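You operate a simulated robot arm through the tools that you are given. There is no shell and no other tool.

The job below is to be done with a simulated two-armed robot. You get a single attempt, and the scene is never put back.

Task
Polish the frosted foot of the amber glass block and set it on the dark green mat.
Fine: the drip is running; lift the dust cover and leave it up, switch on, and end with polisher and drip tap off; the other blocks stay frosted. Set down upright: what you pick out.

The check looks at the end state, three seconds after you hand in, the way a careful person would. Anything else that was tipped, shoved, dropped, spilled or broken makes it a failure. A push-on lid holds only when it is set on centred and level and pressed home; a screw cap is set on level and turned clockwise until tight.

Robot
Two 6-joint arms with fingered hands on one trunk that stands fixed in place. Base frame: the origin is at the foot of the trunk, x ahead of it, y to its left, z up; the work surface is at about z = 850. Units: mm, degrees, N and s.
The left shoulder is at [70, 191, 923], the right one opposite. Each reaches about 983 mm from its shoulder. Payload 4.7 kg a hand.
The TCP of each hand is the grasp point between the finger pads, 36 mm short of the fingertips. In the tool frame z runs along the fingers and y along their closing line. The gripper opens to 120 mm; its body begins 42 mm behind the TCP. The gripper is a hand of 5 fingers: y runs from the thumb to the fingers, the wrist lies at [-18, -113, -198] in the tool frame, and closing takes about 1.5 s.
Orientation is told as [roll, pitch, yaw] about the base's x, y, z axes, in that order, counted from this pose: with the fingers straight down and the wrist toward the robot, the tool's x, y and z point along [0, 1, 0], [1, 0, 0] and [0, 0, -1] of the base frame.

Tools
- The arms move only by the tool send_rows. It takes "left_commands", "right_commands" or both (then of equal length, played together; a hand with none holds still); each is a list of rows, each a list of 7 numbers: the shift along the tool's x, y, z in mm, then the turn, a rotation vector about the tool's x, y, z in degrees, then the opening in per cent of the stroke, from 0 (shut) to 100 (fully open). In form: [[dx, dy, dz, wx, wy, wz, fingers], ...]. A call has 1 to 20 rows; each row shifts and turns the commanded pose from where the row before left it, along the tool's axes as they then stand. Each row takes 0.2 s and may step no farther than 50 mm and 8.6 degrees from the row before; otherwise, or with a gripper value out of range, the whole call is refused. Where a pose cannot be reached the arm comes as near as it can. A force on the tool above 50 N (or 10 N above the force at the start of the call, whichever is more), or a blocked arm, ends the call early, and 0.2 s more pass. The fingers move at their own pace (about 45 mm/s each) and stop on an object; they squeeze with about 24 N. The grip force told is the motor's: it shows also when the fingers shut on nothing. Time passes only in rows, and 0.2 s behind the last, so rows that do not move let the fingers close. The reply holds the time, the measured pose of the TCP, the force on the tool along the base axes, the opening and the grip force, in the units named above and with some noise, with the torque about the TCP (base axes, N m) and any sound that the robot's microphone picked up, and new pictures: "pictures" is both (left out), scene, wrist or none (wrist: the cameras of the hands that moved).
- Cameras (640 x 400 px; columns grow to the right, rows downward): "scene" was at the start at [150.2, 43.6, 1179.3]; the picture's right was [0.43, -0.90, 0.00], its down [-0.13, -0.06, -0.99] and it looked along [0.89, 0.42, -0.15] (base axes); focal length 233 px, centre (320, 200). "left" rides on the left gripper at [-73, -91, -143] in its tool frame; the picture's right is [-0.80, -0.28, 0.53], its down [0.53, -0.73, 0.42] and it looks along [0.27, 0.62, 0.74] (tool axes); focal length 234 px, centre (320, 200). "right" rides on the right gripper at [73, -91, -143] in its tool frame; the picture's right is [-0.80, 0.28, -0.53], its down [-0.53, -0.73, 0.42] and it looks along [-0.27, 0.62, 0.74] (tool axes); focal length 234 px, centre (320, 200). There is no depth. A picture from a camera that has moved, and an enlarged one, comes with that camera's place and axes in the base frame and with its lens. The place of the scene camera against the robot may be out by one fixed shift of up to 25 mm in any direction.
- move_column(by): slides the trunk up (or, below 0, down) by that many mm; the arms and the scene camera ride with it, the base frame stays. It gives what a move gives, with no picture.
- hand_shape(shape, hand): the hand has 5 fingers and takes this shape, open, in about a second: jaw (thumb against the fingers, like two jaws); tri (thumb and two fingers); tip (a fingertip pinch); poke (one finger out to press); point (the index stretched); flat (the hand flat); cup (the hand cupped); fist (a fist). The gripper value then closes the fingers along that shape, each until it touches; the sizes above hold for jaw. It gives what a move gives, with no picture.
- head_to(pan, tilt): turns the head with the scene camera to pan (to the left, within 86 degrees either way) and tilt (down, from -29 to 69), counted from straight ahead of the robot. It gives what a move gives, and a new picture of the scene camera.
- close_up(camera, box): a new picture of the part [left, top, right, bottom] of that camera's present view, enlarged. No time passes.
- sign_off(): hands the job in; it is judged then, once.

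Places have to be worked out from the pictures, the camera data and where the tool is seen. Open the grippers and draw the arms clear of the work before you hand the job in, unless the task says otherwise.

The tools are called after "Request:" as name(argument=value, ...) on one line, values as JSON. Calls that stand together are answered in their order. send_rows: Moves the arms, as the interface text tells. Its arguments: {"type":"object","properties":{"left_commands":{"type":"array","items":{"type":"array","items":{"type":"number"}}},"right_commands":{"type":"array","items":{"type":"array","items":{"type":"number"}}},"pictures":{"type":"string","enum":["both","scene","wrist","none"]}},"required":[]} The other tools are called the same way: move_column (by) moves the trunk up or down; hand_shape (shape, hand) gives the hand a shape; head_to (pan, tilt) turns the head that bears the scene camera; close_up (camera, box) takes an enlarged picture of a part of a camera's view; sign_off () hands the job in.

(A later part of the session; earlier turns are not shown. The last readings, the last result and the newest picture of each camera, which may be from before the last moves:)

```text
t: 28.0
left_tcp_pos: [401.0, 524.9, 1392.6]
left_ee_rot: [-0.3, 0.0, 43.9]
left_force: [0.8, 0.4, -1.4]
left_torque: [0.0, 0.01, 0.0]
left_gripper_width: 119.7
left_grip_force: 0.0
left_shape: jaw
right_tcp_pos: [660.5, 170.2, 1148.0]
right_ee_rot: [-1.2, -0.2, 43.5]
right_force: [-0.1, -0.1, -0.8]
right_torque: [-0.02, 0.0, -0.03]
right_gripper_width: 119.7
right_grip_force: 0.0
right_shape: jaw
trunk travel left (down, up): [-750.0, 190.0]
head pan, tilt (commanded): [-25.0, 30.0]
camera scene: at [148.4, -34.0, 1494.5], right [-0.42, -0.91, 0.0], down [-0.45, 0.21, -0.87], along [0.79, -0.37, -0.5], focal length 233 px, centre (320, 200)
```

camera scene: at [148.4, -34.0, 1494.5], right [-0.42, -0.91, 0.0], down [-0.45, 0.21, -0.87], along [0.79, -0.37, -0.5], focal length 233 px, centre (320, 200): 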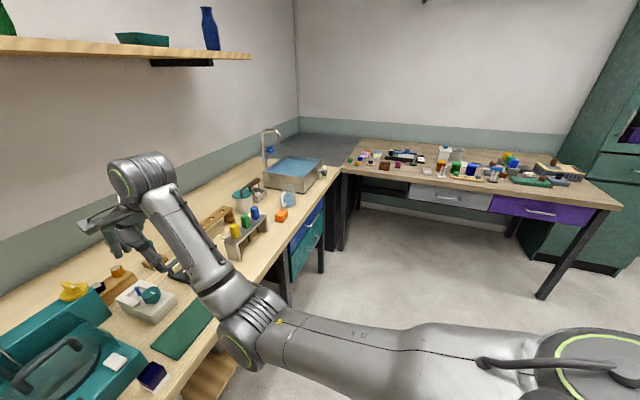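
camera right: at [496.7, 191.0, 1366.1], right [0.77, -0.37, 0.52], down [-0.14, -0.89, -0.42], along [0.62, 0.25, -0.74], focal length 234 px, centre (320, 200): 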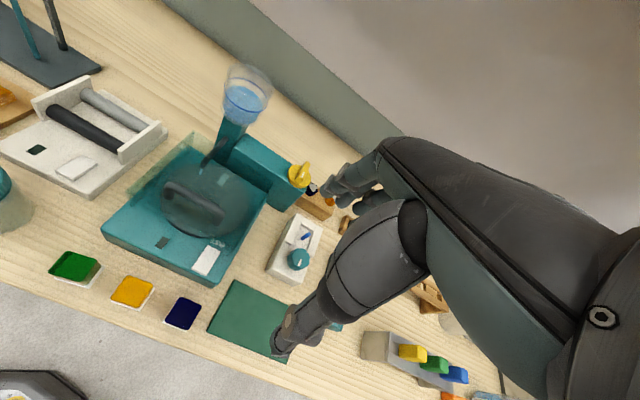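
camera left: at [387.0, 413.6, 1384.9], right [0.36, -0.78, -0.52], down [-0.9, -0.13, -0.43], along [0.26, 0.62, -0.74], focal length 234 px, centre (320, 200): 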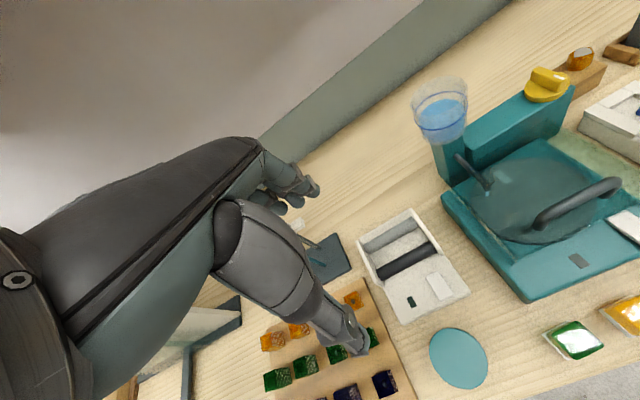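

The right arm is in an elbow-low posture with the forearm rising steeply. I look at the left arm's posture likewise.

Request:
head_to(pan=80, tilt=15)

```text
t: 29.8
left_tcp_pos: [401.5, 526.3, 1391.8]
left_ee_rot: [-0.3, 0.0, 43.9]
left_force: [-0.1, 0.2, 0.3]
left_torque: [0.02, -0.01, -0.01]
left_gripper_width: 119.5
left_grip_force: 0.1
left_shape: jaw
right_tcp_pos: [662.1, 167.4, 1146.4]
right_ee_rot: [-1.1, 0.1, 43.5]
right_force: [0.1, 0.1, -0.4]
right_torque: [0.0, 0.0, 0.02]
right_gripper_width: 120.1
right_grip_force: 0.1
right_shape: jaw
trunk travel left (down, up): [-750.0, 190.0]
head pan, tilt (commanded): [80.0, 15.0]
camera scene: at [82.8, 96.1, 1518.7], right [0.98, -0.17, 0.0], down [-0.05, -0.26, -0.97], along [0.17, 0.95, -0.26], focal length 233 px, centre (320, 200)
```

scene: 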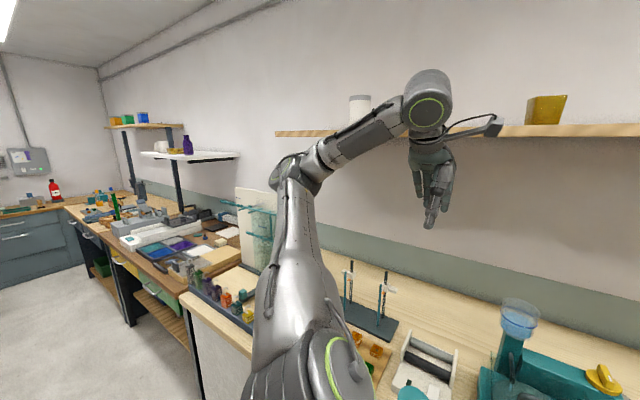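

The left arm has its elbow out to the left with the forearm pointing right, so a hand yaw of 0 or negative should be natural for it. I look back at the bench, turn the left hand to yaw 0 and bring it down in front-left of the polisher.

Request:
head_to(pan=42, tilt=45)

Request:
send_rows(left_commands=[[0, 0, 15, 0, 0, 7.3, 100], [0, 0, 15, 0, 0, 7.3, 100], [0, 0, 15, 0, 0, 7.3, 100], [0, 0, 15, 0, 0, 7.3, 100], [0, 0, 15, 0, 0, 7.3, 100], [0, 0, 15, 0, 0, 7.4, 100], [-5, 10, 35, 0, 0, 0, 100], [-5, 10, 35, 0, 0, 0, 100], [-5, 10, 35, 0, 0, 0, 100]], right_commands=[[-35, 0, -10, 0, 0, 0, 100], [-35, 0, -10, 0, 0, 0, 100], [-35, 0, -10, 0, 0, 0, 100], [-35, 0, -10, 0, 0, 0, 100], [-35, 0, -10, 0, 0, 0, 100], [-35, 0, -10, 0, 0, 0, 100], [-35, 0, 0, 0, 0, 0, 100], [-35, 0, 0, 0, 0, 0, 100], [0, 0, 0, 0, 0, 0, 100]])

```text
t: 30.9
left_tcp_pos: [401.4, 525.2, 1392.9]
left_ee_rot: [-0.3, 0.0, 43.8]
left_force: [1.1, -0.7, -0.1]
left_torque: [0.02, 0.0, 0.02]
left_gripper_width: 119.5
left_grip_force: 0.1
left_shape: jaw
right_tcp_pos: [662.5, 167.7, 1145.7]
right_ee_rot: [-1.1, 0.2, 43.4]
right_force: [-1.1, -0.6, -0.4]
right_torque: [0.01, -0.03, 0.01]
right_gripper_width: 119.8
right_grip_force: 0.0
right_shape: jaw
trunk travel left (down, up): [-750.0, 190.0]
head pan, tilt (commanded): [42.0, 45.0]
camera scene: at [126.9, 58.6, 1471.9], right [0.67, -0.74, 0.0], down [-0.52, -0.47, -0.71], along [0.53, 0.47, -0.71], focal length 233 px, centre (320, 200)
```

scene: 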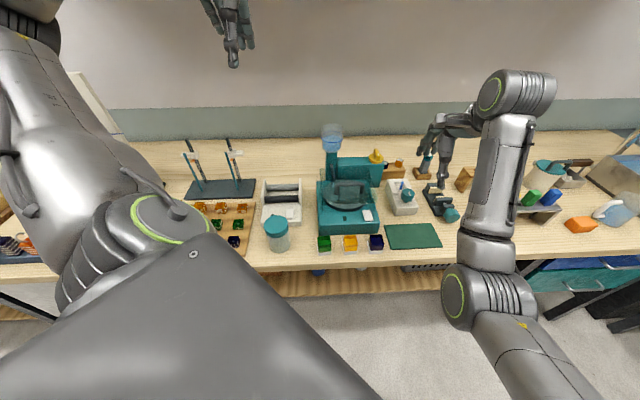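

```text
t: 32.9
left_tcp_pos: [494.0, 429.1, 1225.9]
left_ee_rot: [-0.1, -0.1, 0.0]
left_force: [-0.5, 0.2, 0.0]
left_torque: [-0.03, -0.01, -0.03]
left_gripper_width: 120.0
left_grip_force: 0.0
left_shape: jaw
left hand out of reach, approached as far as the arm can: row 1, 2, 3, 4, 5, 6
right_tcp_pos: [845.1, -13.8, 1199.2]
right_ee_rot: [0.1, 0.3, 45.0]
right_force: [0.1, 1.2, -0.3]
right_torque: [-0.04, 0.02, 0.04]
right_gripper_width: 119.9
right_grip_force: 0.1
right_shape: jaw
trunk travel left (down, up): [-750.0, 190.0]
head pan, tilt (commanded): [42.0, 45.0]
camera scene: at [128.8, 60.6, 1471.7], right [0.67, -0.74, 0.0], down [-0.53, -0.47, -0.71], along [0.52, 0.47, -0.71], focal length 233 px, centre (320, 200)
camera right: at [729.6, -27.8, 1342.8], right [0.77, -0.37, 0.52], down [-0.14, -0.9, -0.42], along [0.62, 0.25, -0.74], focal length 234 px, centre (320, 200)
camera left: at [402.6, 355.8, 1368.6], right [-0.28, -0.81, -0.52], down [-0.73, 0.53, -0.43], along [0.62, 0.26, -0.74], focal length 234 px, centre (320, 200)
```

scene: 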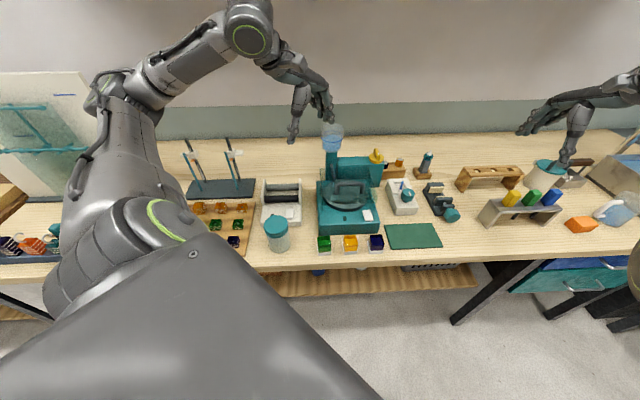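
right: 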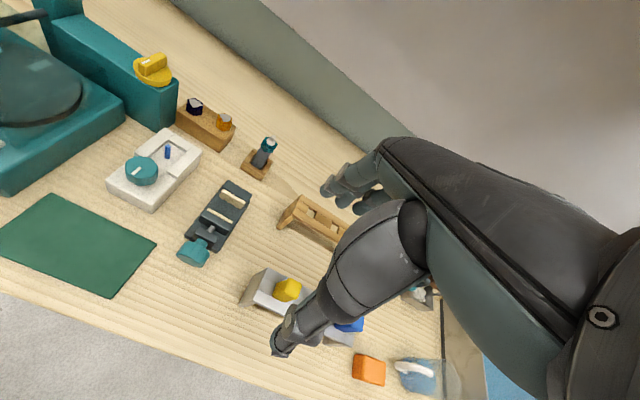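
left: 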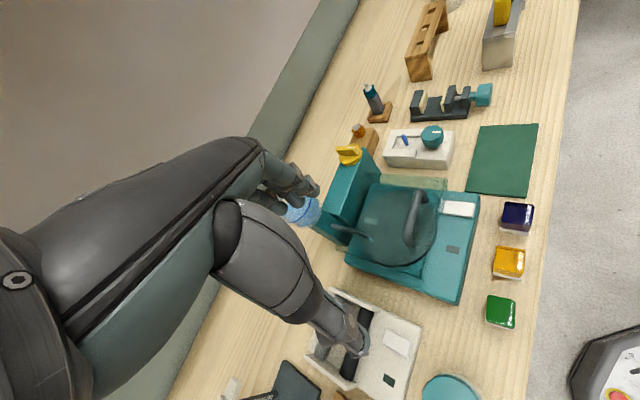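

At yaw 0 the left arm moves freely (elbow up and out). I test moving it over the handle at a safe height of about 1125.

Request:
send_rows(left_commands=[[-16, 16, 20, 0, 0, 0, 100], [-16, 16, 20, 0, 0, 0, 100], [-16, 16, 20, 0, 0, 0, 100], [-16, 16, 20, 0, 0, 0, 100], [-16, 16, 20, 0, 0, 0, 100]])

```text
t: 34.0
left_tcp_pos: [572.4, 360.4, 1123.2]
left_ee_rot: [-0.3, -0.3, -0.1]
left_force: [0.2, 0.5, 0.3]
left_torque: [0.0, 0.0, -0.01]
left_gripper_width: 119.9
left_grip_force: 0.0
left_shape: jaw
left hand out of reach, approached as far as the arm can: row 5
right_tcp_pos: [844.3, -16.1, 1199.9]
right_ee_rot: [0.1, 0.2, 45.1]
right_force: [0.4, -0.2, 0.8]
right_torque: [-0.02, -0.02, 0.01]
right_gripper_width: 120.0
right_grip_force: 0.0
right_shape: jaw
trunk travel left (down, up): [-750.0, 190.0]
head pan, tilt (commanded): [42.0, 45.0]
camera scene: at [128.0, 58.6, 1471.8], right [0.67, -0.74, 0.0], down [-0.53, -0.47, -0.71], along [0.52, 0.47, -0.71], focal length 233 px, centre (320, 200)
camera left: at [481.8, 287.8, 1266.2], right [-0.28, -0.81, -0.52], down [-0.73, 0.53, -0.43], along [0.63, 0.26, -0.74], focal length 234 px, centre (320, 200)
```

scene: 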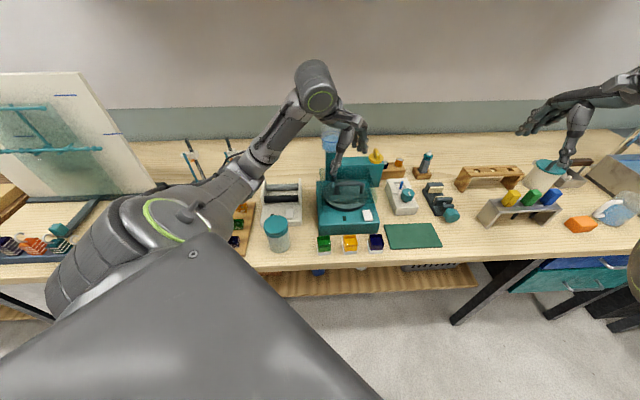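
left: 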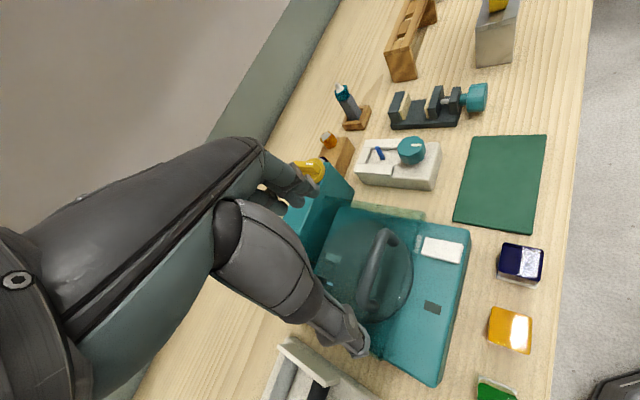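

The left hand is now almost over the handle. I test straight down 45 mm (fingertips still above the bar at ~1024).

Request:
send_rows(left_commands=[[0, 0, 15, 0, 0, 0, 100], [0, 0, 15, 0, 0, 0, 100], [0, 0, 15, 0, 0, 0, 100]])

```text
t: 34.9
left_tcp_pos: [572.4, 357.3, 1078.7]
left_ee_rot: [-0.2, -0.3, -0.1]
left_force: [-0.4, -0.5, -0.3]
left_torque: [0.0, -0.01, -0.01]
left_gripper_width: 120.2
left_grip_force: 0.1
left_shape: jaw
right_tcp_pos: [843.1, -15.3, 1199.3]
right_ee_rot: [0.2, 0.1, 45.1]
right_force: [0.0, -0.1, 0.4]
right_torque: [0.01, -0.01, 0.03]
right_gripper_width: 119.8
right_grip_force: 0.1
right_shape: jaw
trunk travel left (down, up): [-750.0, 190.0]
head pan, tilt (commanded): [42.0, 45.0]
camera scene: at [126.8, 58.4, 1471.9], right [0.67, -0.74, 0.0], down [-0.53, -0.47, -0.71], along [0.53, 0.47, -0.71], focal length 233 px, centre (320, 200)
camera left: at [481.2, 285.3, 1222.5], right [-0.28, -0.81, -0.52], down [-0.73, 0.53, -0.43], along [0.62, 0.26, -0.74], focal length 234 px, centre (320, 200)
```

scene: 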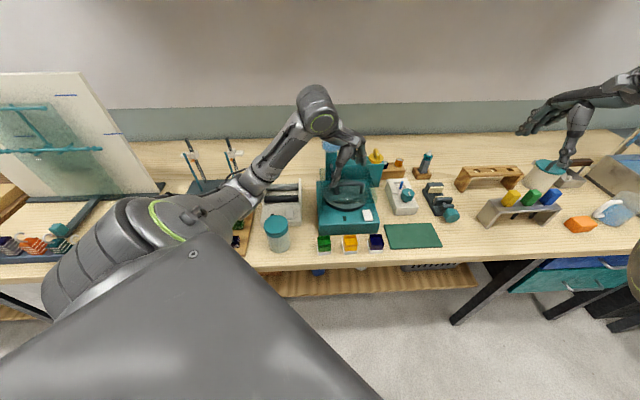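
left: 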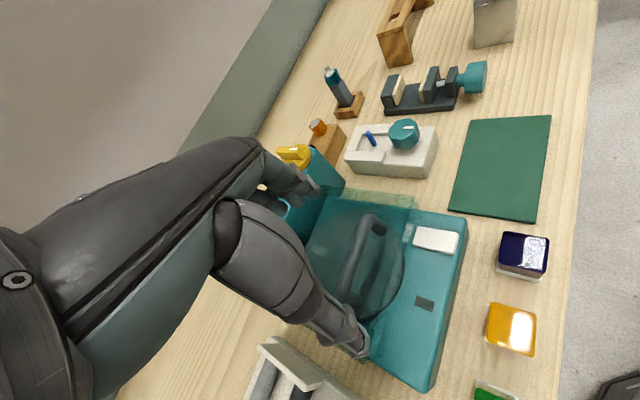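

Going down works. But the elbow sinks as the hand lowers, so I raise the trunk another 150 mm first (the hand is clear above the handle), then come down again.

Request:
move_column(by=150)

Request:
send_rows(left_commands=[[0, 0, 30, 0, 0, 0, 100], [0, 0, 30, 0, 0, 0, 100], [0, 0, 30, 0, 0, 0, 100], [0, 0, 30, 0, 0, 0, 100]])

```text
t: 36.6
left_tcp_pos: [573.5, 358.2, 1228.9]
left_ee_rot: [-0.2, -0.2, 0.0]
left_force: [0.6, 0.0, 0.0]
left_torque: [0.03, -0.01, -0.01]
left_gripper_width: 119.8
left_grip_force: 0.1
left_shape: jaw
right_tcp_pos: [844.8, -14.5, 1350.4]
right_ee_rot: [0.1, 0.2, 45.1]
right_force: [-0.7, 0.4, 0.2]
right_torque: [-0.03, 0.0, 0.01]
right_gripper_width: 120.0
right_grip_force: 0.0
right_shape: jaw
trunk travel left (down, up): [-900.0, 40.0]
head pan, tilt (commanded): [42.0, 45.0]
```

```text
t: 37.6
left_tcp_pos: [572.9, 359.5, 1107.2]
left_ee_rot: [0.0, -0.2, 0.0]
left_force: [-0.1, 0.2, 0.7]
left_torque: [0.01, 0.02, -0.03]
left_gripper_width: 120.2
left_grip_force: 0.0
left_shape: jaw
right_tcp_pos: [843.1, -16.0, 1350.1]
right_ee_rot: [0.1, 0.1, 45.0]
right_force: [0.1, 0.7, 0.6]
right_torque: [0.0, -0.01, 0.05]
right_gripper_width: 120.0
right_grip_force: 0.0
right_shape: jaw
trunk travel left (down, up): [-900.0, 40.0]
head pan, tilt (commanded): [42.0, 45.0]
camera scene: at [126.9, 58.5, 1621.9], right [0.67, -0.74, 0.0], down [-0.53, -0.47, -0.71], along [0.53, 0.47, -0.71], focal length 233 px, centre (320, 200)
camera left: at [481.6, 285.4, 1250.9], right [-0.28, -0.81, -0.52], down [-0.73, 0.53, -0.43], along [0.62, 0.26, -0.74], focal length 234 px, centre (320, 200)
```

scene: 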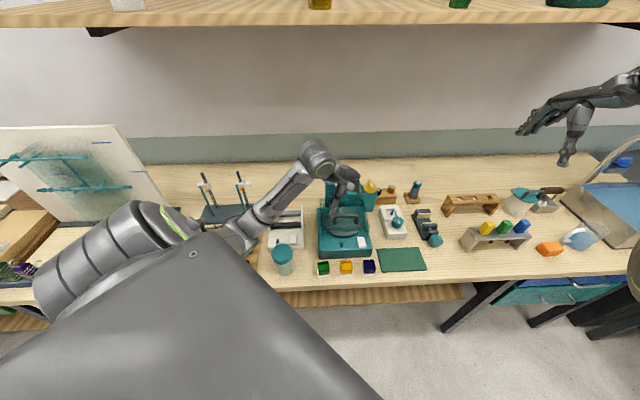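
left: 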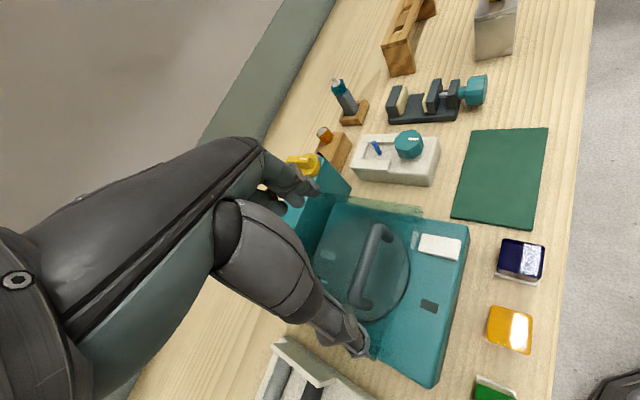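

All reached, and the elbow now stays well above the bench. I try turning the hand toward the handle's direction (yaw +) to see how square a grip is possible.

Request:
send_rows(left_commands=[[0, 0, 0, 0, 0, -7, 100], [0, 0, 0, 0, 0, -7, 100], [0, 0, 0, 0, 0, -7, 100], [0, 0, 0, 0, 0, -7, 100]], pictures="none")

```text
t: 38.6
left_tcp_pos: [572.4, 357.4, 1108.2]
left_ee_rot: [-0.2, -0.1, 28.0]
left_force: [-1.2, -0.2, 0.1]
left_torque: [0.05, -0.03, 0.01]
left_gripper_width: 119.7
left_grip_force: 0.0
left_shape: jaw
right_tcp_pos: [844.2, -16.1, 1349.6]
right_ee_rot: [0.2, 0.0, 45.1]
right_force: [0.0, -0.7, -0.2]
right_torque: [0.03, -0.03, 0.04]
right_gripper_width: 119.9
right_grip_force: 0.1
right_shape: jaw
trunk travel left (down, up): [-900.0, 40.0]
head pan, tilt (commanded): [42.0, 45.0]
```

Yaw 28 is reached without trouble; I turn on to 45 so that the jaws close square across the bar.

Request:
send_rows(left_commands=[[0, 0, 0, 0, 0, -6, 100], [0, 0, 0, 0, 0, -6, 100], [0, 0, 0, 0, 0, -5, 100]])

```text
t: 39.4
left_tcp_pos: [586.4, 363.2, 1082.1]
left_ee_rot: [-0.3, -0.2, 44.9]
left_force: [-0.2, -0.3, -0.3]
left_torque: [0.0, 0.0, 0.01]
left_gripper_width: 119.9
left_grip_force: 0.0
left_shape: jaw
left hand out of reach, approached as far as the arm can: row 1, 2, 3
right_tcp_pos: [844.4, -16.2, 1348.8]
right_ee_rot: [0.2, 0.2, 45.1]
right_force: [-0.6, 0.2, 0.3]
right_torque: [0.0, 0.02, -0.01]
right_gripper_width: 120.0
right_grip_force: 0.1
right_shape: jaw
trunk travel left (down, up): [-900.0, 40.0]
head pan, tilt (commanded): [42.0, 45.0]
camera scene: at [127.2, 58.2, 1621.9], right [0.67, -0.74, 0.0], down [-0.53, -0.47, -0.71], along [0.53, 0.47, -0.71], focal length 233 px, centre (320, 200)
camera left: at [572.3, 246.6, 1224.5], right [0.38, -0.77, -0.52], down [-0.89, -0.14, -0.43], along [0.26, 0.63, -0.74], focal length 234 px, centre (320, 200)
```

scene: 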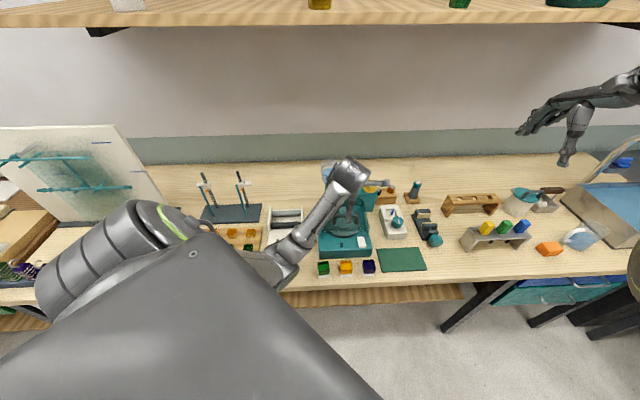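
left: 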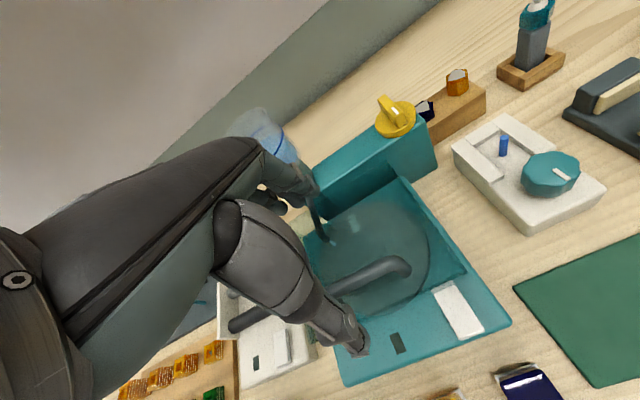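

The hand straddles the bar; at yaw 45 the arm is at a limit, so I ease back to about yaw 33, which was free, and check the position.

Request:
send_rows(left_commands=[[0, 0, 0, 0, 0, 6, 100], [0, 0, 0, 0, 0, 6, 100]], pictures="none")

Request:
close_up(camera="left", box=[200, 60, 540, 400])

Request:
close_up(camera="scene", box=[280, 140, 440, 290])

```text
t: 40.0
left_tcp_pos: [585.4, 363.3, 1081.6]
left_ee_rot: [-0.3, -0.1, 32.9]
left_force: [0.0, 0.1, 0.3]
left_torque: [0.01, -0.03, 0.03]
left_gripper_width: 119.8
left_grip_force: 0.0
left_shape: jaw
right_tcp_pos: [843.4, -15.7, 1351.1]
right_ee_rot: [0.1, 0.2, 45.0]
right_force: [-0.5, -0.3, 0.4]
right_torque: [-0.01, 0.0, 0.0]
right_gripper_width: 120.0
right_grip_force: 0.1
right_shape: jaw
trunk travel left (down, up): [-900.0, 40.0]
head pan, tilt (commanded): [42.0, 45.0]
```

```text
1.18 times, centred on (370, 230) of left
camera zoom: at [548.7, 252.6, 1225.1], right [0.2, -0.83, -0.52], down [-0.9, 0.05, -0.43], along [0.38, 0.56, -0.74], focal length 276 px, centre (261, 165)
```

zoom: 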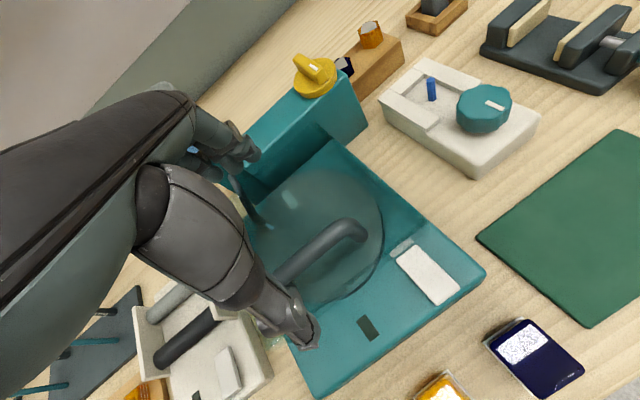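

```text
2.67 times, centred on (360, 215) of scene
camera zoom: at [126.7, 59.1, 1621.8], right [0.67, -0.74, 0.0], down [-0.53, -0.47, -0.71], along [0.53, 0.47, -0.71], focal length 620 px, centre (213, 160)
```

zoom: 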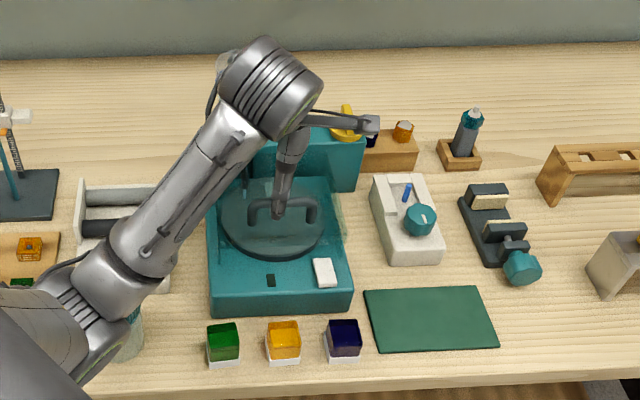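

The bar looks to be about 15 mm nearer to the robot than the TCP. I shift back 15 mm and descend to z≈1022 around the bar, then look before closing.

Request:
send_rows(left_commands=[[-1, -5, 20, 0, 0, 0, 100], [-1, -5, 20, 0, 0, 0, 100], [-1, -5, 20, 0, 0, 0, 100]])

Request:
close_up(camera="scene", box=[310, 150, 400, 220])

```text
t: 40.8
left_tcp_pos: [574.4, 352.0, 1020.7]
left_ee_rot: [-0.2, -0.1, 33.1]
left_force: [-1.1, 0.6, 0.0]
left_torque: [-0.02, 0.0, 0.01]
left_gripper_width: 119.8
left_grip_force: 0.0
left_shape: jaw
right_tcp_pos: [843.5, -16.1, 1350.3]
right_ee_rot: [0.2, 0.1, 45.0]
right_force: [-0.4, -0.5, 0.1]
right_torque: [0.01, -0.04, -0.03]
right_gripper_width: 119.8
right_grip_force: 0.1
right_shape: jaw
trunk travel left (down, up): [-900.0, 40.0]
head pan, tilt (commanded): [42.0, 45.0]
camera scene: at [127.0, 58.0, 1621.9], right [0.67, -0.74, 0.0], down [-0.53, -0.47, -0.71], along [0.53, 0.47, -0.71], focal length 233 px, centre (320, 200)
camera left: at [537.9, 240.9, 1163.6], right [0.21, -0.83, -0.52], down [-0.9, 0.05, -0.43], along [0.38, 0.56, -0.74], focal length 234 px, centre (320, 200)
```

scene: 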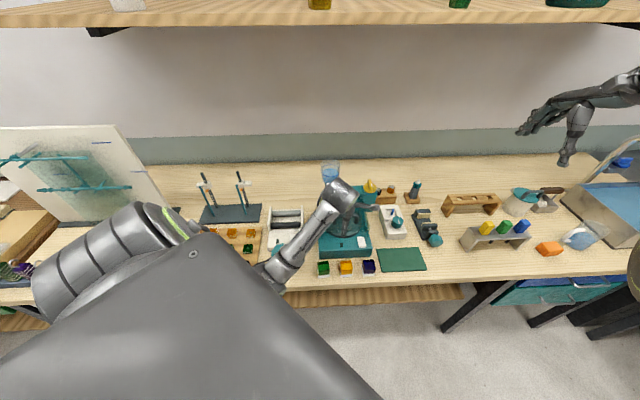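
left: 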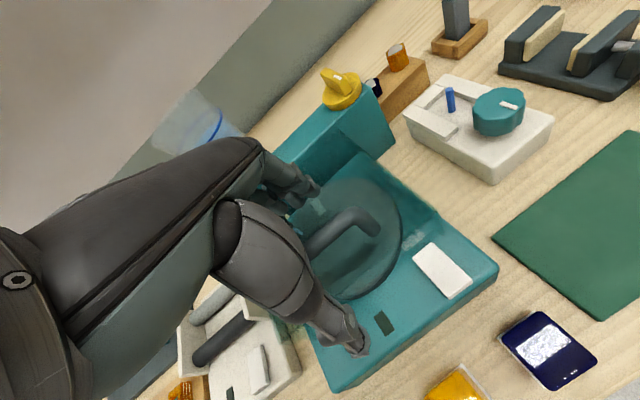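

```text
5.71 times, centred on (355, 185) of scene
camera zoom: at [127.0, 58.0, 1621.9], right [0.67, -0.74, 0.0], down [-0.53, -0.47, -0.71], along [0.53, 0.47, -0.71], focal length 1329 px, centre (120, 286)
```

zoom: 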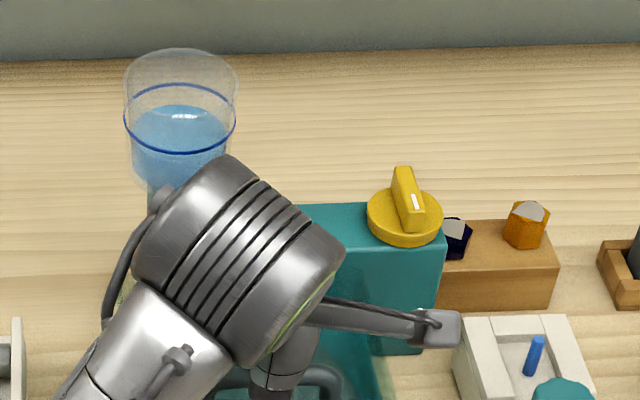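

No contact, and the bar lies between the thumb and the fingers. I close on the bar.

Request:
send_rows(left_commands=[[0, 0, 0, 0, 0, 0, 0], [0, 0, 0, 0, 0, 0, 0], [0, 0, 0, 0, 0, 0, 0], [0, 0, 0, 0, 0, 0, 0], [0, 0, 0, 0, 0, 0, 0], [0, 0, 0, 0, 0, 0, 0], [0, 0, 0, 0, 0, 0, 0], [0, 0, 0, 0, 0, 0, 0]], pictures="wrist")

```text
t: 42.6
left_tcp_pos: [575.5, 351.8, 1020.6]
left_ee_rot: [-0.2, 0.0, 33.0]
left_force: [-2.5, -2.7, -0.1]
left_torque: [0.05, -0.03, -0.06]
left_gripper_width: 0.2
left_grip_force: 23.9
left_shape: jaw
right_tcp_pos: [842.9, -16.3, 1349.9]
right_ee_rot: [0.1, 0.2, 45.1]
right_force: [-0.2, -0.2, 0.1]
right_torque: [0.0, 0.0, 0.03]
right_gripper_width: 120.1
right_grip_force: 0.0
right_shape: jaw
trunk travel left (down, up): [-900.0, 40.0]
head pan, tilt (commanded): [42.0, 45.0]
camera left: at [537.5, 240.6, 1163.9], right [0.2, -0.83, -0.52], down [-0.9, 0.05, -0.43], along [0.38, 0.56, -0.74], focal length 234 px, centre (320, 200)
```

left: 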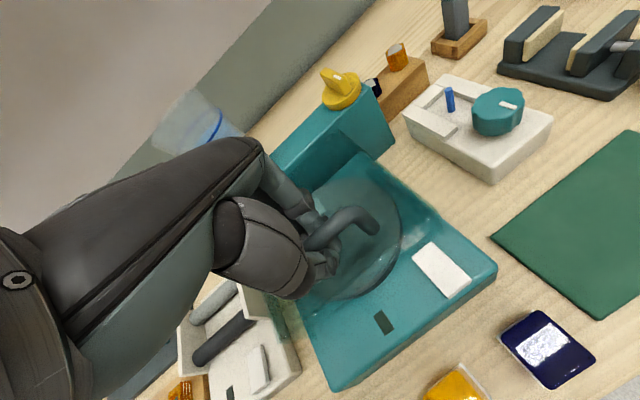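

The fingers report fully shut at 0.2 mm, so the bar may not be between the pads. I look closer.

Request:
close_up(camera="left", box=[240, 150, 420, 310])

Request:
close_up(camera="scene", box=[315, 175, 385, 255])

```text
2.50 times, centred on (330, 230) of left
camera zoom: at [537.5, 240.6, 1163.9], right [0.2, -0.83, -0.52], down [-0.9, 0.05, -0.43], along [0.38, 0.56, -0.74], focal length 585 px, centre (295, 125)
```

zoom: 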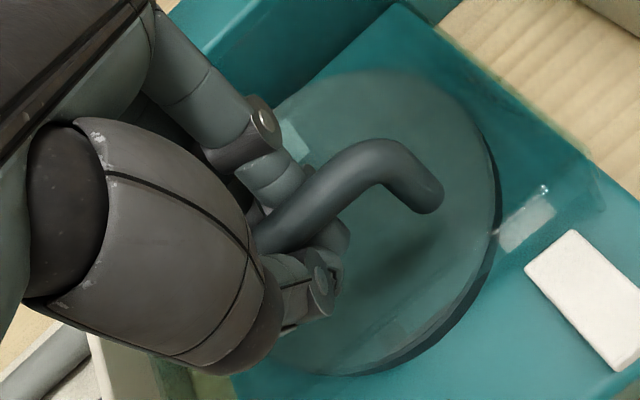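

```text
5.00 times, centred on (350, 215) of scene
camera zoom: at [126.6, 57.8, 1621.9], right [0.67, -0.74, 0.0], down [-0.53, -0.47, -0.71], along [0.53, 0.47, -0.71], focal length 1163 px, centre (170, 125)
```

zoom: 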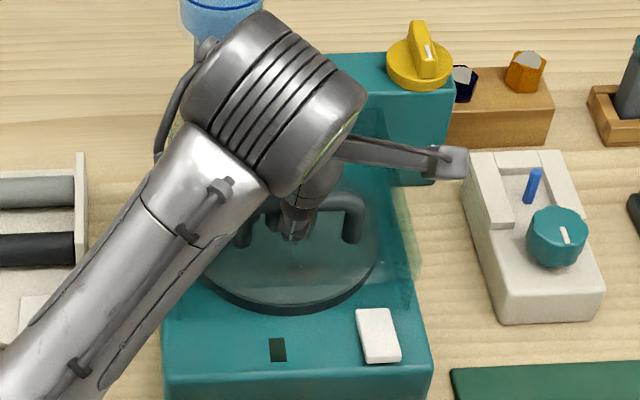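

The fingers have closed around and beneath the bar, so it is caged in the hand. I lift slowly along the expected arc (up and slightly back) and watch the force.

Request:
send_rows(left_commands=[[1, 4, -10, 0, 0, 0, 0], [1, 4, -10, 0, 0, 0, 0], [1, 4, -10, 0, 0, 0, 0]])

```text
t: 43.4
left_tcp_pos: [582.8, 361.0, 1050.6]
left_ee_rot: [-0.3, -0.1, 33.0]
left_force: [-0.8, -3.0, 0.2]
left_torque: [-0.02, 0.0, 0.01]
left_gripper_width: 0.0
left_grip_force: 23.8
left_shape: jaw
right_tcp_pos: [842.3, -16.8, 1349.4]
right_ee_rot: [0.2, 0.1, 45.1]
right_force: [-0.1, 0.7, -0.5]
right_torque: [0.01, -0.03, 0.02]
right_gripper_width: 120.1
right_grip_force: 0.0
right_shape: jaw
trunk travel left (down, up): [-900.0, 40.0]
head pan, tilt (commanded): [42.0, 45.0]
camera scene: at [127.3, 58.0, 1621.8], right [0.67, -0.74, 0.0], down [-0.53, -0.47, -0.71], along [0.53, 0.47, -0.71], focal length 233 px, centre (320, 200)
camera left: at [546.2, 250.2, 1195.0], right [0.21, -0.83, -0.52], down [-0.9, 0.05, -0.43], along [0.38, 0.56, -0.74], focal length 234 px, centre (320, 200)
```

scene: 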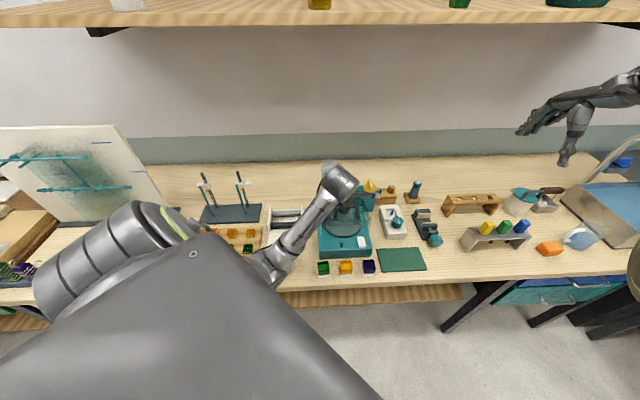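
left: 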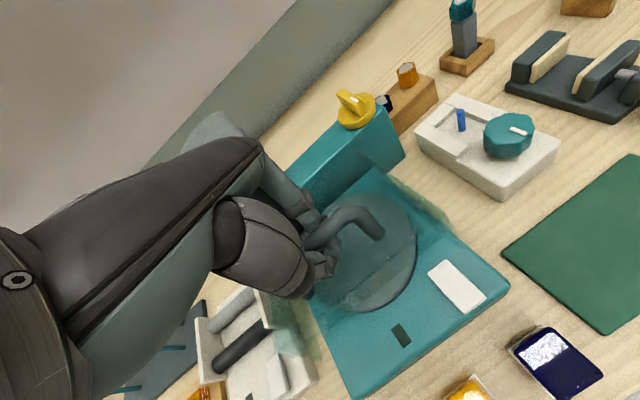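

The handle is coming up with the hand at only about 3 N. I continue along the arc, more backward now.

Request:
send_rows(left_commands=[[1.5, 7, -9, 0, 0, 0, 0], [1.5, 7, -9, 0, 0, 0, 0], [1.6, 8, -9, 0, 0, 0, 0]], pictures="wrist")

Request:
close_up(camera="scene", box=[300, 150, 420, 260])

```text
t: 44.2
left_tcp_pos: [598.7, 377.0, 1079.3]
left_ee_rot: [-0.3, -0.1, 33.1]
left_force: [-4.2, -4.3, 3.7]
left_torque: [-0.02, 0.04, 0.01]
left_gripper_width: 0.0
left_grip_force: 24.0
left_shape: jaw
right_tcp_pos: [841.5, -15.8, 1349.9]
right_ee_rot: [0.1, 0.1, 44.9]
right_force: [-0.2, -0.7, -0.2]
right_torque: [-0.02, 0.06, -0.03]
right_gripper_width: 119.8
right_grip_force: 0.1
right_shape: jaw
trunk travel left (down, up): [-900.0, 40.0]
head pan, tilt (commanded): [42.0, 45.0]
camera left: at [562.1, 266.5, 1222.0], right [0.21, -0.83, -0.52], down [-0.9, 0.05, -0.43], along [0.38, 0.56, -0.74], focal length 234 px, centre (320, 200)
```

left: 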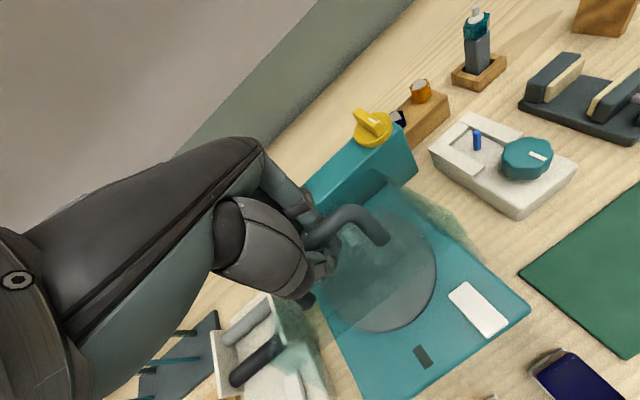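

```text
3.64 times, centred on (360, 205) of scene
camera zoom: at [126.5, 58.0, 1621.9], right [0.67, -0.74, 0.0], down [-0.53, -0.47, -0.71], along [0.53, 0.47, -0.71], focal length 846 px, centre (174, 182)
```

zoom: 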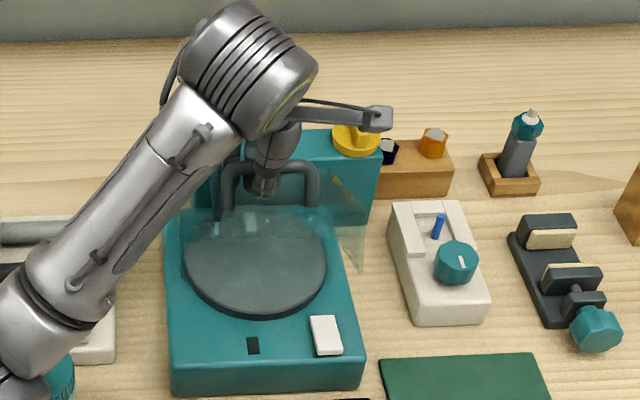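

The cover swings up nicely about its rear hinge; the force says to go a bit more upward than backward. I continue.

Request:
send_rows(left_commands=[[0.8, 4, -11, 0, 0, 0, 0], [0.8, 4, -11, 0, 0, 0, 0], [1, 6, -9, 0, 0, 0, 0]], pictures="wrist")

Request:
close_up(camera="scene", box=[300, 150, 420, 260])

```text
t: 45.0
left_tcp_pos: [611.4, 393.2, 1105.0]
left_ee_rot: [-0.1, 0.4, 33.2]
left_force: [6.9, 12.1, -24.6]
left_torque: [0.06, 0.21, 0.19]
left_gripper_width: 0.0
left_grip_force: 23.8
left_shape: jaw
right_tcp_pos: [848.2, -10.1, 1347.0]
right_ee_rot: [0.1, 0.4, 45.0]
right_force: [-0.4, -0.5, -0.3]
right_torque: [-0.04, -0.03, 0.0]
right_gripper_width: 119.8
right_grip_force: 0.2
right_shape: jaw
trunk travel left (down, up): [-900.0, 40.0]
head pan, tilt (commanded): [42.0, 45.0]
camera left: at [576.8, 281.8, 1248.5], right [0.2, -0.83, -0.52], down [-0.91, 0.04, -0.42], along [0.37, 0.56, -0.74], focal length 234 px, centre (320, 200)
```

left: 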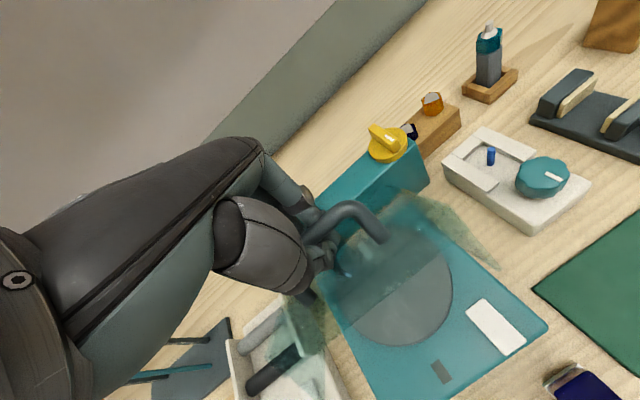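

```text
3.64 times, centred on (360, 205) of scene
camera zoom: at [132.9, 64.0, 1620.8], right [0.67, -0.74, 0.0], down [-0.53, -0.48, -0.7], along [0.52, 0.47, -0.71], focal length 846 px, centre (174, 182)
```

zoom: 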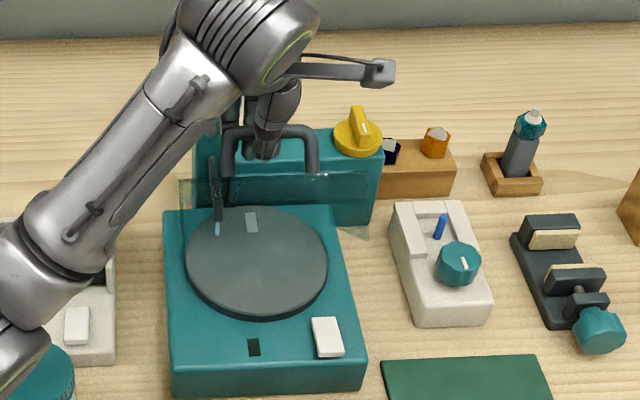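

The pull is now down and backward (about 28 N), so the arc flattens here: I should move mostly backward with little rise.

Request:
send_rows(left_commands=[[2, 9, 4, 0, 0, 0, 0], [2, 9, 0, 0, 0, 0, 0]], pictures="none")

```text
t: 45.6
left_tcp_pos: [622.0, 399.9, 1106.6]
left_ee_rot: [-0.3, -0.1, 32.9]
left_force: [-4.0, 1.9, -0.9]
left_torque: [0.01, 0.03, 0.11]
left_gripper_width: 0.0
left_grip_force: 24.3
left_shape: jaw
right_tcp_pos: [844.8, -15.3, 1349.4]
right_ee_rot: [0.1, 0.3, 44.9]
right_force: [0.1, 0.7, 0.1]
right_torque: [0.0, 0.02, -0.01]
right_gripper_width: 119.9
right_grip_force: 0.0
right_shape: jaw
trunk travel left (down, up): [-900.0, 40.0]
head pan, tilt (commanded): [42.0, 45.0]
```

The force has dropped to almost nothing. I continue with smaller steps, mostly backward.

Request:
send_rows(left_commands=[[1.6, 7.5, -3, 0, 0, 0, 0], [1.6, 7.5, -3, 0, 0, 0, 0]], pictures="wrist")

Request:
close_up(camera="scene", box=[300, 150, 420, 260])

```text
t: 46.2
left_tcp_pos: [633.5, 410.9, 1111.7]
left_ee_rot: [-0.3, -0.1, 33.0]
left_force: [-2.6, 0.8, -0.2]
left_torque: [0.01, 0.03, 0.05]
left_gripper_width: 0.0
left_grip_force: 24.1
left_shape: jaw
right_tcp_pos: [842.4, -14.2, 1350.2]
right_ee_rot: [0.1, 0.2, 45.0]
right_force: [0.4, -0.4, -1.1]
right_torque: [-0.02, -0.01, -0.02]
right_gripper_width: 119.9
right_grip_force: 0.0
right_shape: jaw
trunk travel left (down, up): [-900.0, 40.0]
head pan, tilt (commanded): [42.0, 45.0]
camera left: at [595.9, 300.1, 1255.1], right [0.21, -0.83, -0.52], down [-0.9, 0.05, -0.43], along [0.38, 0.56, -0.74], focal length 234 px, centre (320, 200)
```

left: 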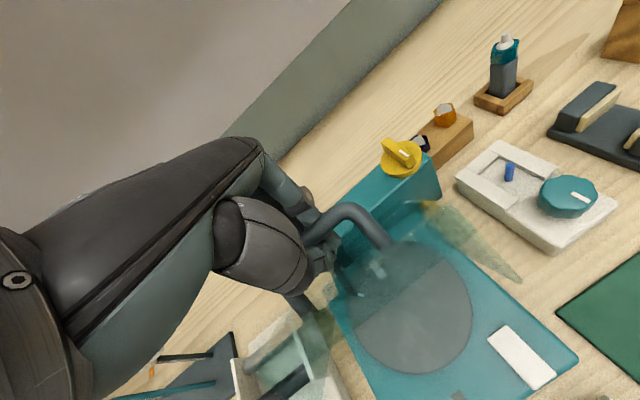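

```text
3.64 times, centred on (360, 205) of scene
camera zoom: at [126.9, 58.7, 1621.9], right [0.67, -0.74, 0.0], down [-0.53, -0.47, -0.71], along [0.53, 0.47, -0.71], focal length 846 px, centre (174, 182)
```

zoom: 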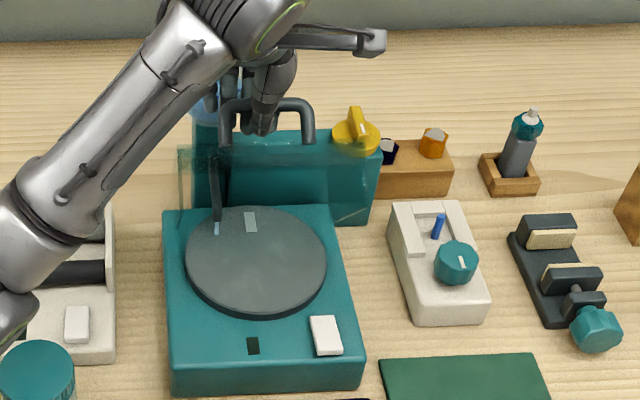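

The cover is about 60° open. I continue back with a flattening arc.

Request:
send_rows(left_commands=[[1.6, 7.5, -2.5, 0, 0, 0, 0], [1.6, 7.5, -2, 0, 0, 0, 0], [1.6, 7.5, -1.5, 0, 0, 0, 0]], pictures="wrist")

Request:
close_up(camera="scene", box=[300, 150, 420, 260])

```text
t: 47.0
left_tcp_pos: [650.4, 427.1, 1117.4]
left_ee_rot: [-0.2, -0.1, 33.0]
left_force: [-2.2, -0.2, 0.8]
left_torque: [0.01, 0.01, -0.02]
left_gripper_width: 0.0
left_grip_force: 24.4
left_shape: jaw
right_tcp_pos: [844.0, -15.8, 1350.4]
right_ee_rot: [0.1, 0.2, 45.0]
right_force: [0.1, 0.7, -0.7]
right_torque: [0.0, 0.02, 0.03]
right_gripper_width: 119.9
right_grip_force: 0.0
right_shape: jaw
trunk travel left (down, up): [-900.0, 40.0]
head pan, tilt (commanded): [42.0, 45.0]
camera left: at [612.9, 316.6, 1260.5], right [0.21, -0.83, -0.52], down [-0.9, 0.05, -0.43], along [0.38, 0.56, -0.74], focal length 234 px, centre (320, 200)
```

left: 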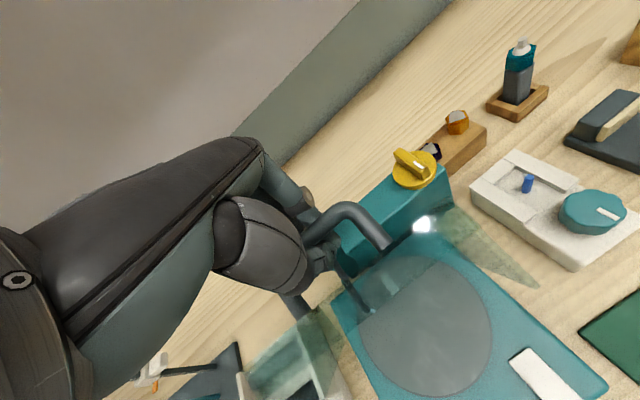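

```text
3.64 times, centred on (360, 205) of scene
camera zoom: at [126.9, 58.4, 1621.8], right [0.67, -0.74, 0.0], down [-0.53, -0.47, -0.71], along [0.53, 0.47, -0.71], focal length 846 px, centre (174, 182)
```

zoom: 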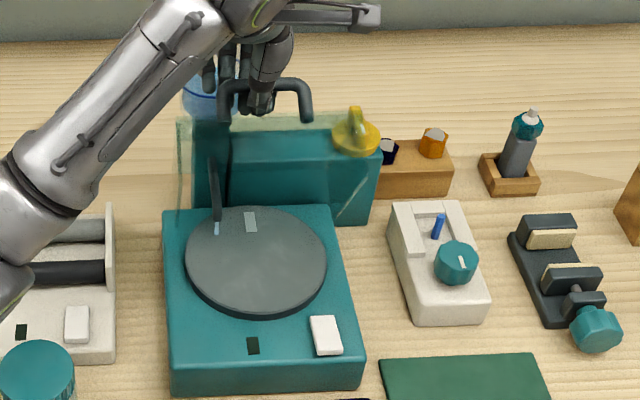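

The cover is nearly upright. I go on in small steps and watch for the stop.

Request:
send_rows(left_commands=[[1.6, 7.5, -1, 0, 0, 0, 0], [1.6, 7.5, -0.5, 0, 0, 0, 0]], pictures="wrist")

Request:
close_up(camera="scene", box=[300, 130, 420, 240])

```text
t: 47.6
left_tcp_pos: [661.3, 439.1, 1118.1]
left_ee_rot: [-0.3, 0.0, 33.0]
left_force: [-0.4, -0.2, 0.0]
left_torque: [0.01, 0.01, 0.04]
left_gripper_width: 0.2
left_grip_force: 24.2
left_shape: jaw
right_tcp_pos: [843.1, -15.6, 1351.0]
right_ee_rot: [0.1, 0.2, 44.9]
right_force: [-0.4, 0.1, -0.5]
right_torque: [-0.04, 0.01, 0.01]
right_gripper_width: 119.7
right_grip_force: 0.1
right_shape: jaw
trunk travel left (down, up): [-900.0, 40.0]
head pan, tilt (commanded): [42.0, 45.0]
camera left: at [623.6, 327.3, 1262.0], right [0.2, -0.83, -0.52], down [-0.9, 0.05, -0.43], along [0.38, 0.56, -0.74], focal length 234 px, centre (320, 200)
```

left: 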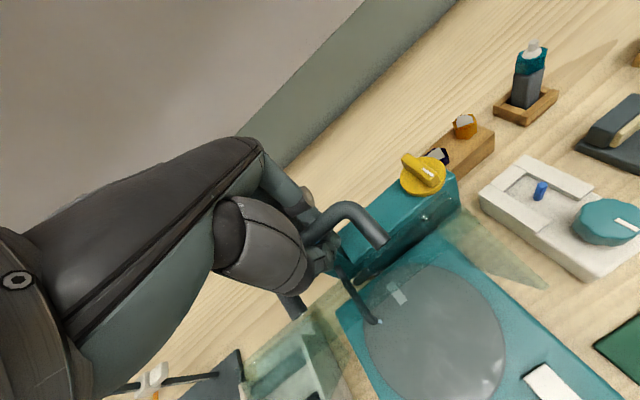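

```text
3.64 times, centred on (360, 185) of scene
camera zoom: at [127.1, 58.6, 1621.8], right [0.67, -0.74, 0.0], down [-0.53, -0.47, -0.71], along [0.53, 0.47, -0.71], focal length 846 px, centre (174, 254)
```

zoom: 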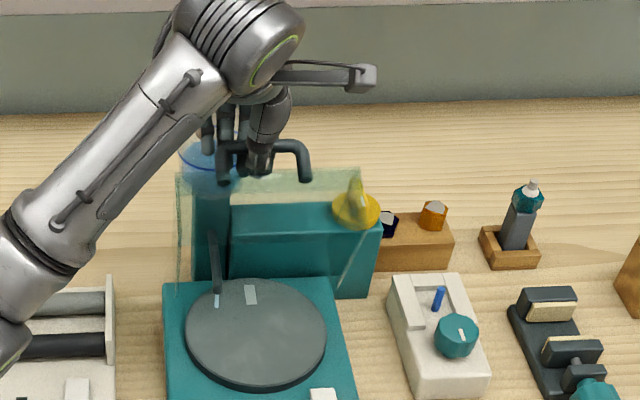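

Still no force. I keep on going back in small steps until it passes upright or meets its stop.

Request:
send_rows(left_commands=[[1.6, 7.5, 0, 0, 0, 0, 0], [1.6, 7.5, 0.5, 0, 0, 0, 0]], pictures="none")

Request:
close_up(camera="scene", box=[300, 130, 420, 240])

Request:
close_up(camera="left", box=[240, 120, 560, 400])

```text
t: 48.2
left_tcp_pos: [669.7, 450.9, 1118.6]
left_ee_rot: [-0.2, -0.1, 33.1]
left_force: [0.2, -0.3, 0.5]
left_torque: [0.02, -0.01, 0.04]
left_gripper_width: 0.1
left_grip_force: 24.1
left_shape: jaw
right_tcp_pos: [844.2, -15.2, 1349.8]
right_ee_rot: [0.0, 0.2, 45.0]
right_force: [0.1, 0.2, 0.5]
right_torque: [0.01, 0.05, 0.01]
right_gripper_width: 119.9
right_grip_force: 0.0
right_shape: jaw
trunk travel left (down, up): [-900.0, 40.0]
head pan, tilt (commanded): [42.0, 45.0]
```

```text
3.64 times, centred on (360, 185) of scene
camera zoom: at [127.3, 58.4, 1621.8], right [0.67, -0.74, 0.0], down [-0.53, -0.47, -0.71], along [0.53, 0.47, -0.71], focal length 846 px, centre (174, 254)
```

zoom: 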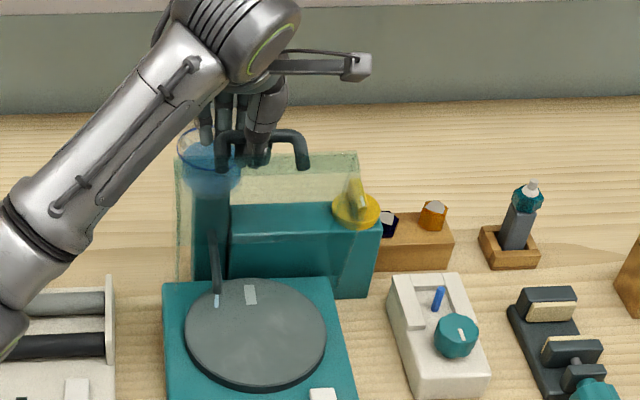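

```text
1.43 times, centred on (400, 260) of left
camera zoom: at [634.8, 338.6, 1261.8], right [0.21, -0.83, -0.52], down [-0.9, 0.05, -0.43], along [0.38, 0.56, -0.74], focal length 334 px, centre (206, 114)
```

zoom: 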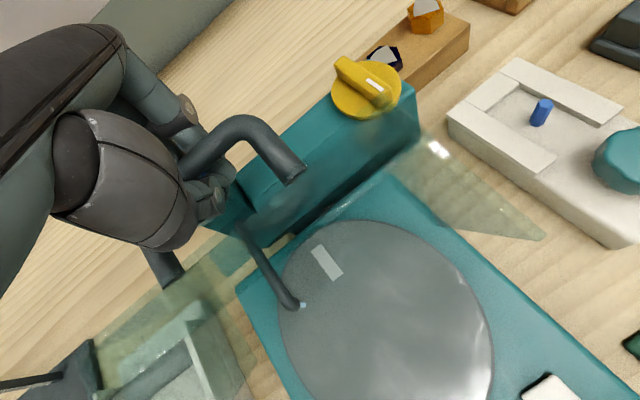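

The pane is now about 65° up. I keep following the arc in smaller steps; the fingers pass near the tank, so I watch the force closely.

Request:
send_rows(left_commands=[[1.2, 6, 0.5, 0, 0, 0, 0], [1.2, 6, 1, 0, 0, 0, 0]], pictures="none")

Request:
close_up(camera="scene", box=[320, 140, 390, 210])

Request:
close_up(camera="left", box=[240, 120, 560, 400])

```text
t: 48.8
left_tcp_pos: [679.3, 455.4, 1118.4]
left_ee_rot: [-0.3, -0.2, 32.8]
left_force: [-4.7, -5.4, 7.4]
left_torque: [0.07, 0.06, 0.07]
left_gripper_width: 0.0
left_grip_force: 24.7
left_shape: jaw
right_tcp_pos: [841.1, -17.2, 1352.0]
right_ee_rot: [0.2, 0.0, 45.0]
right_force: [-0.2, 0.6, -0.1]
right_torque: [0.02, -0.01, 0.03]
right_gripper_width: 119.9
right_grip_force: 0.2
right_shape: jaw
trunk travel left (down, up): [-900.0, 40.0]
head pan, tilt (commanded): [42.0, 45.0]
```

```text
5.71 times, centred on (355, 175) of scene
camera zoom: at [124.6, 55.9, 1622.2], right [0.67, -0.74, 0.0], down [-0.52, -0.47, -0.71], along [0.53, 0.47, -0.71], focal length 1329 px, centre (120, 343)
```

zoom: 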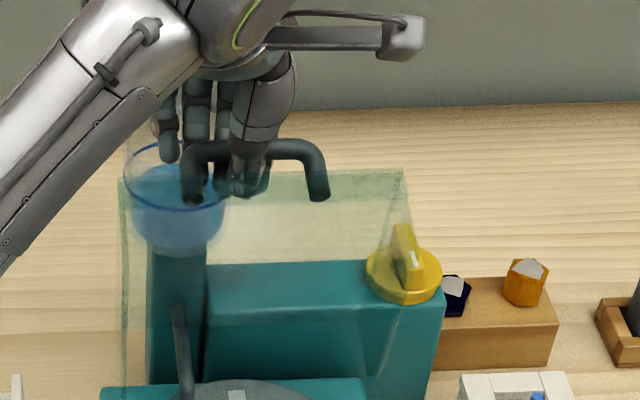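

```text
1.43 times, centred on (400, 260) of left
camera zoom: at [641.0, 344.4, 1262.4], right [0.21, -0.83, -0.52], down [-0.9, 0.05, -0.43], along [0.38, 0.56, -0.74], focal length 334 px, centre (206, 114)
```

zoom: 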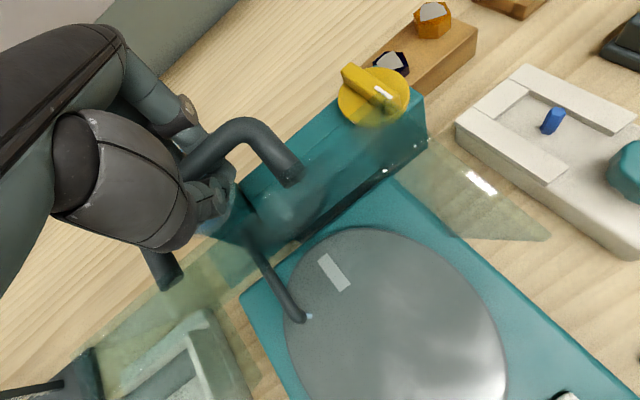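

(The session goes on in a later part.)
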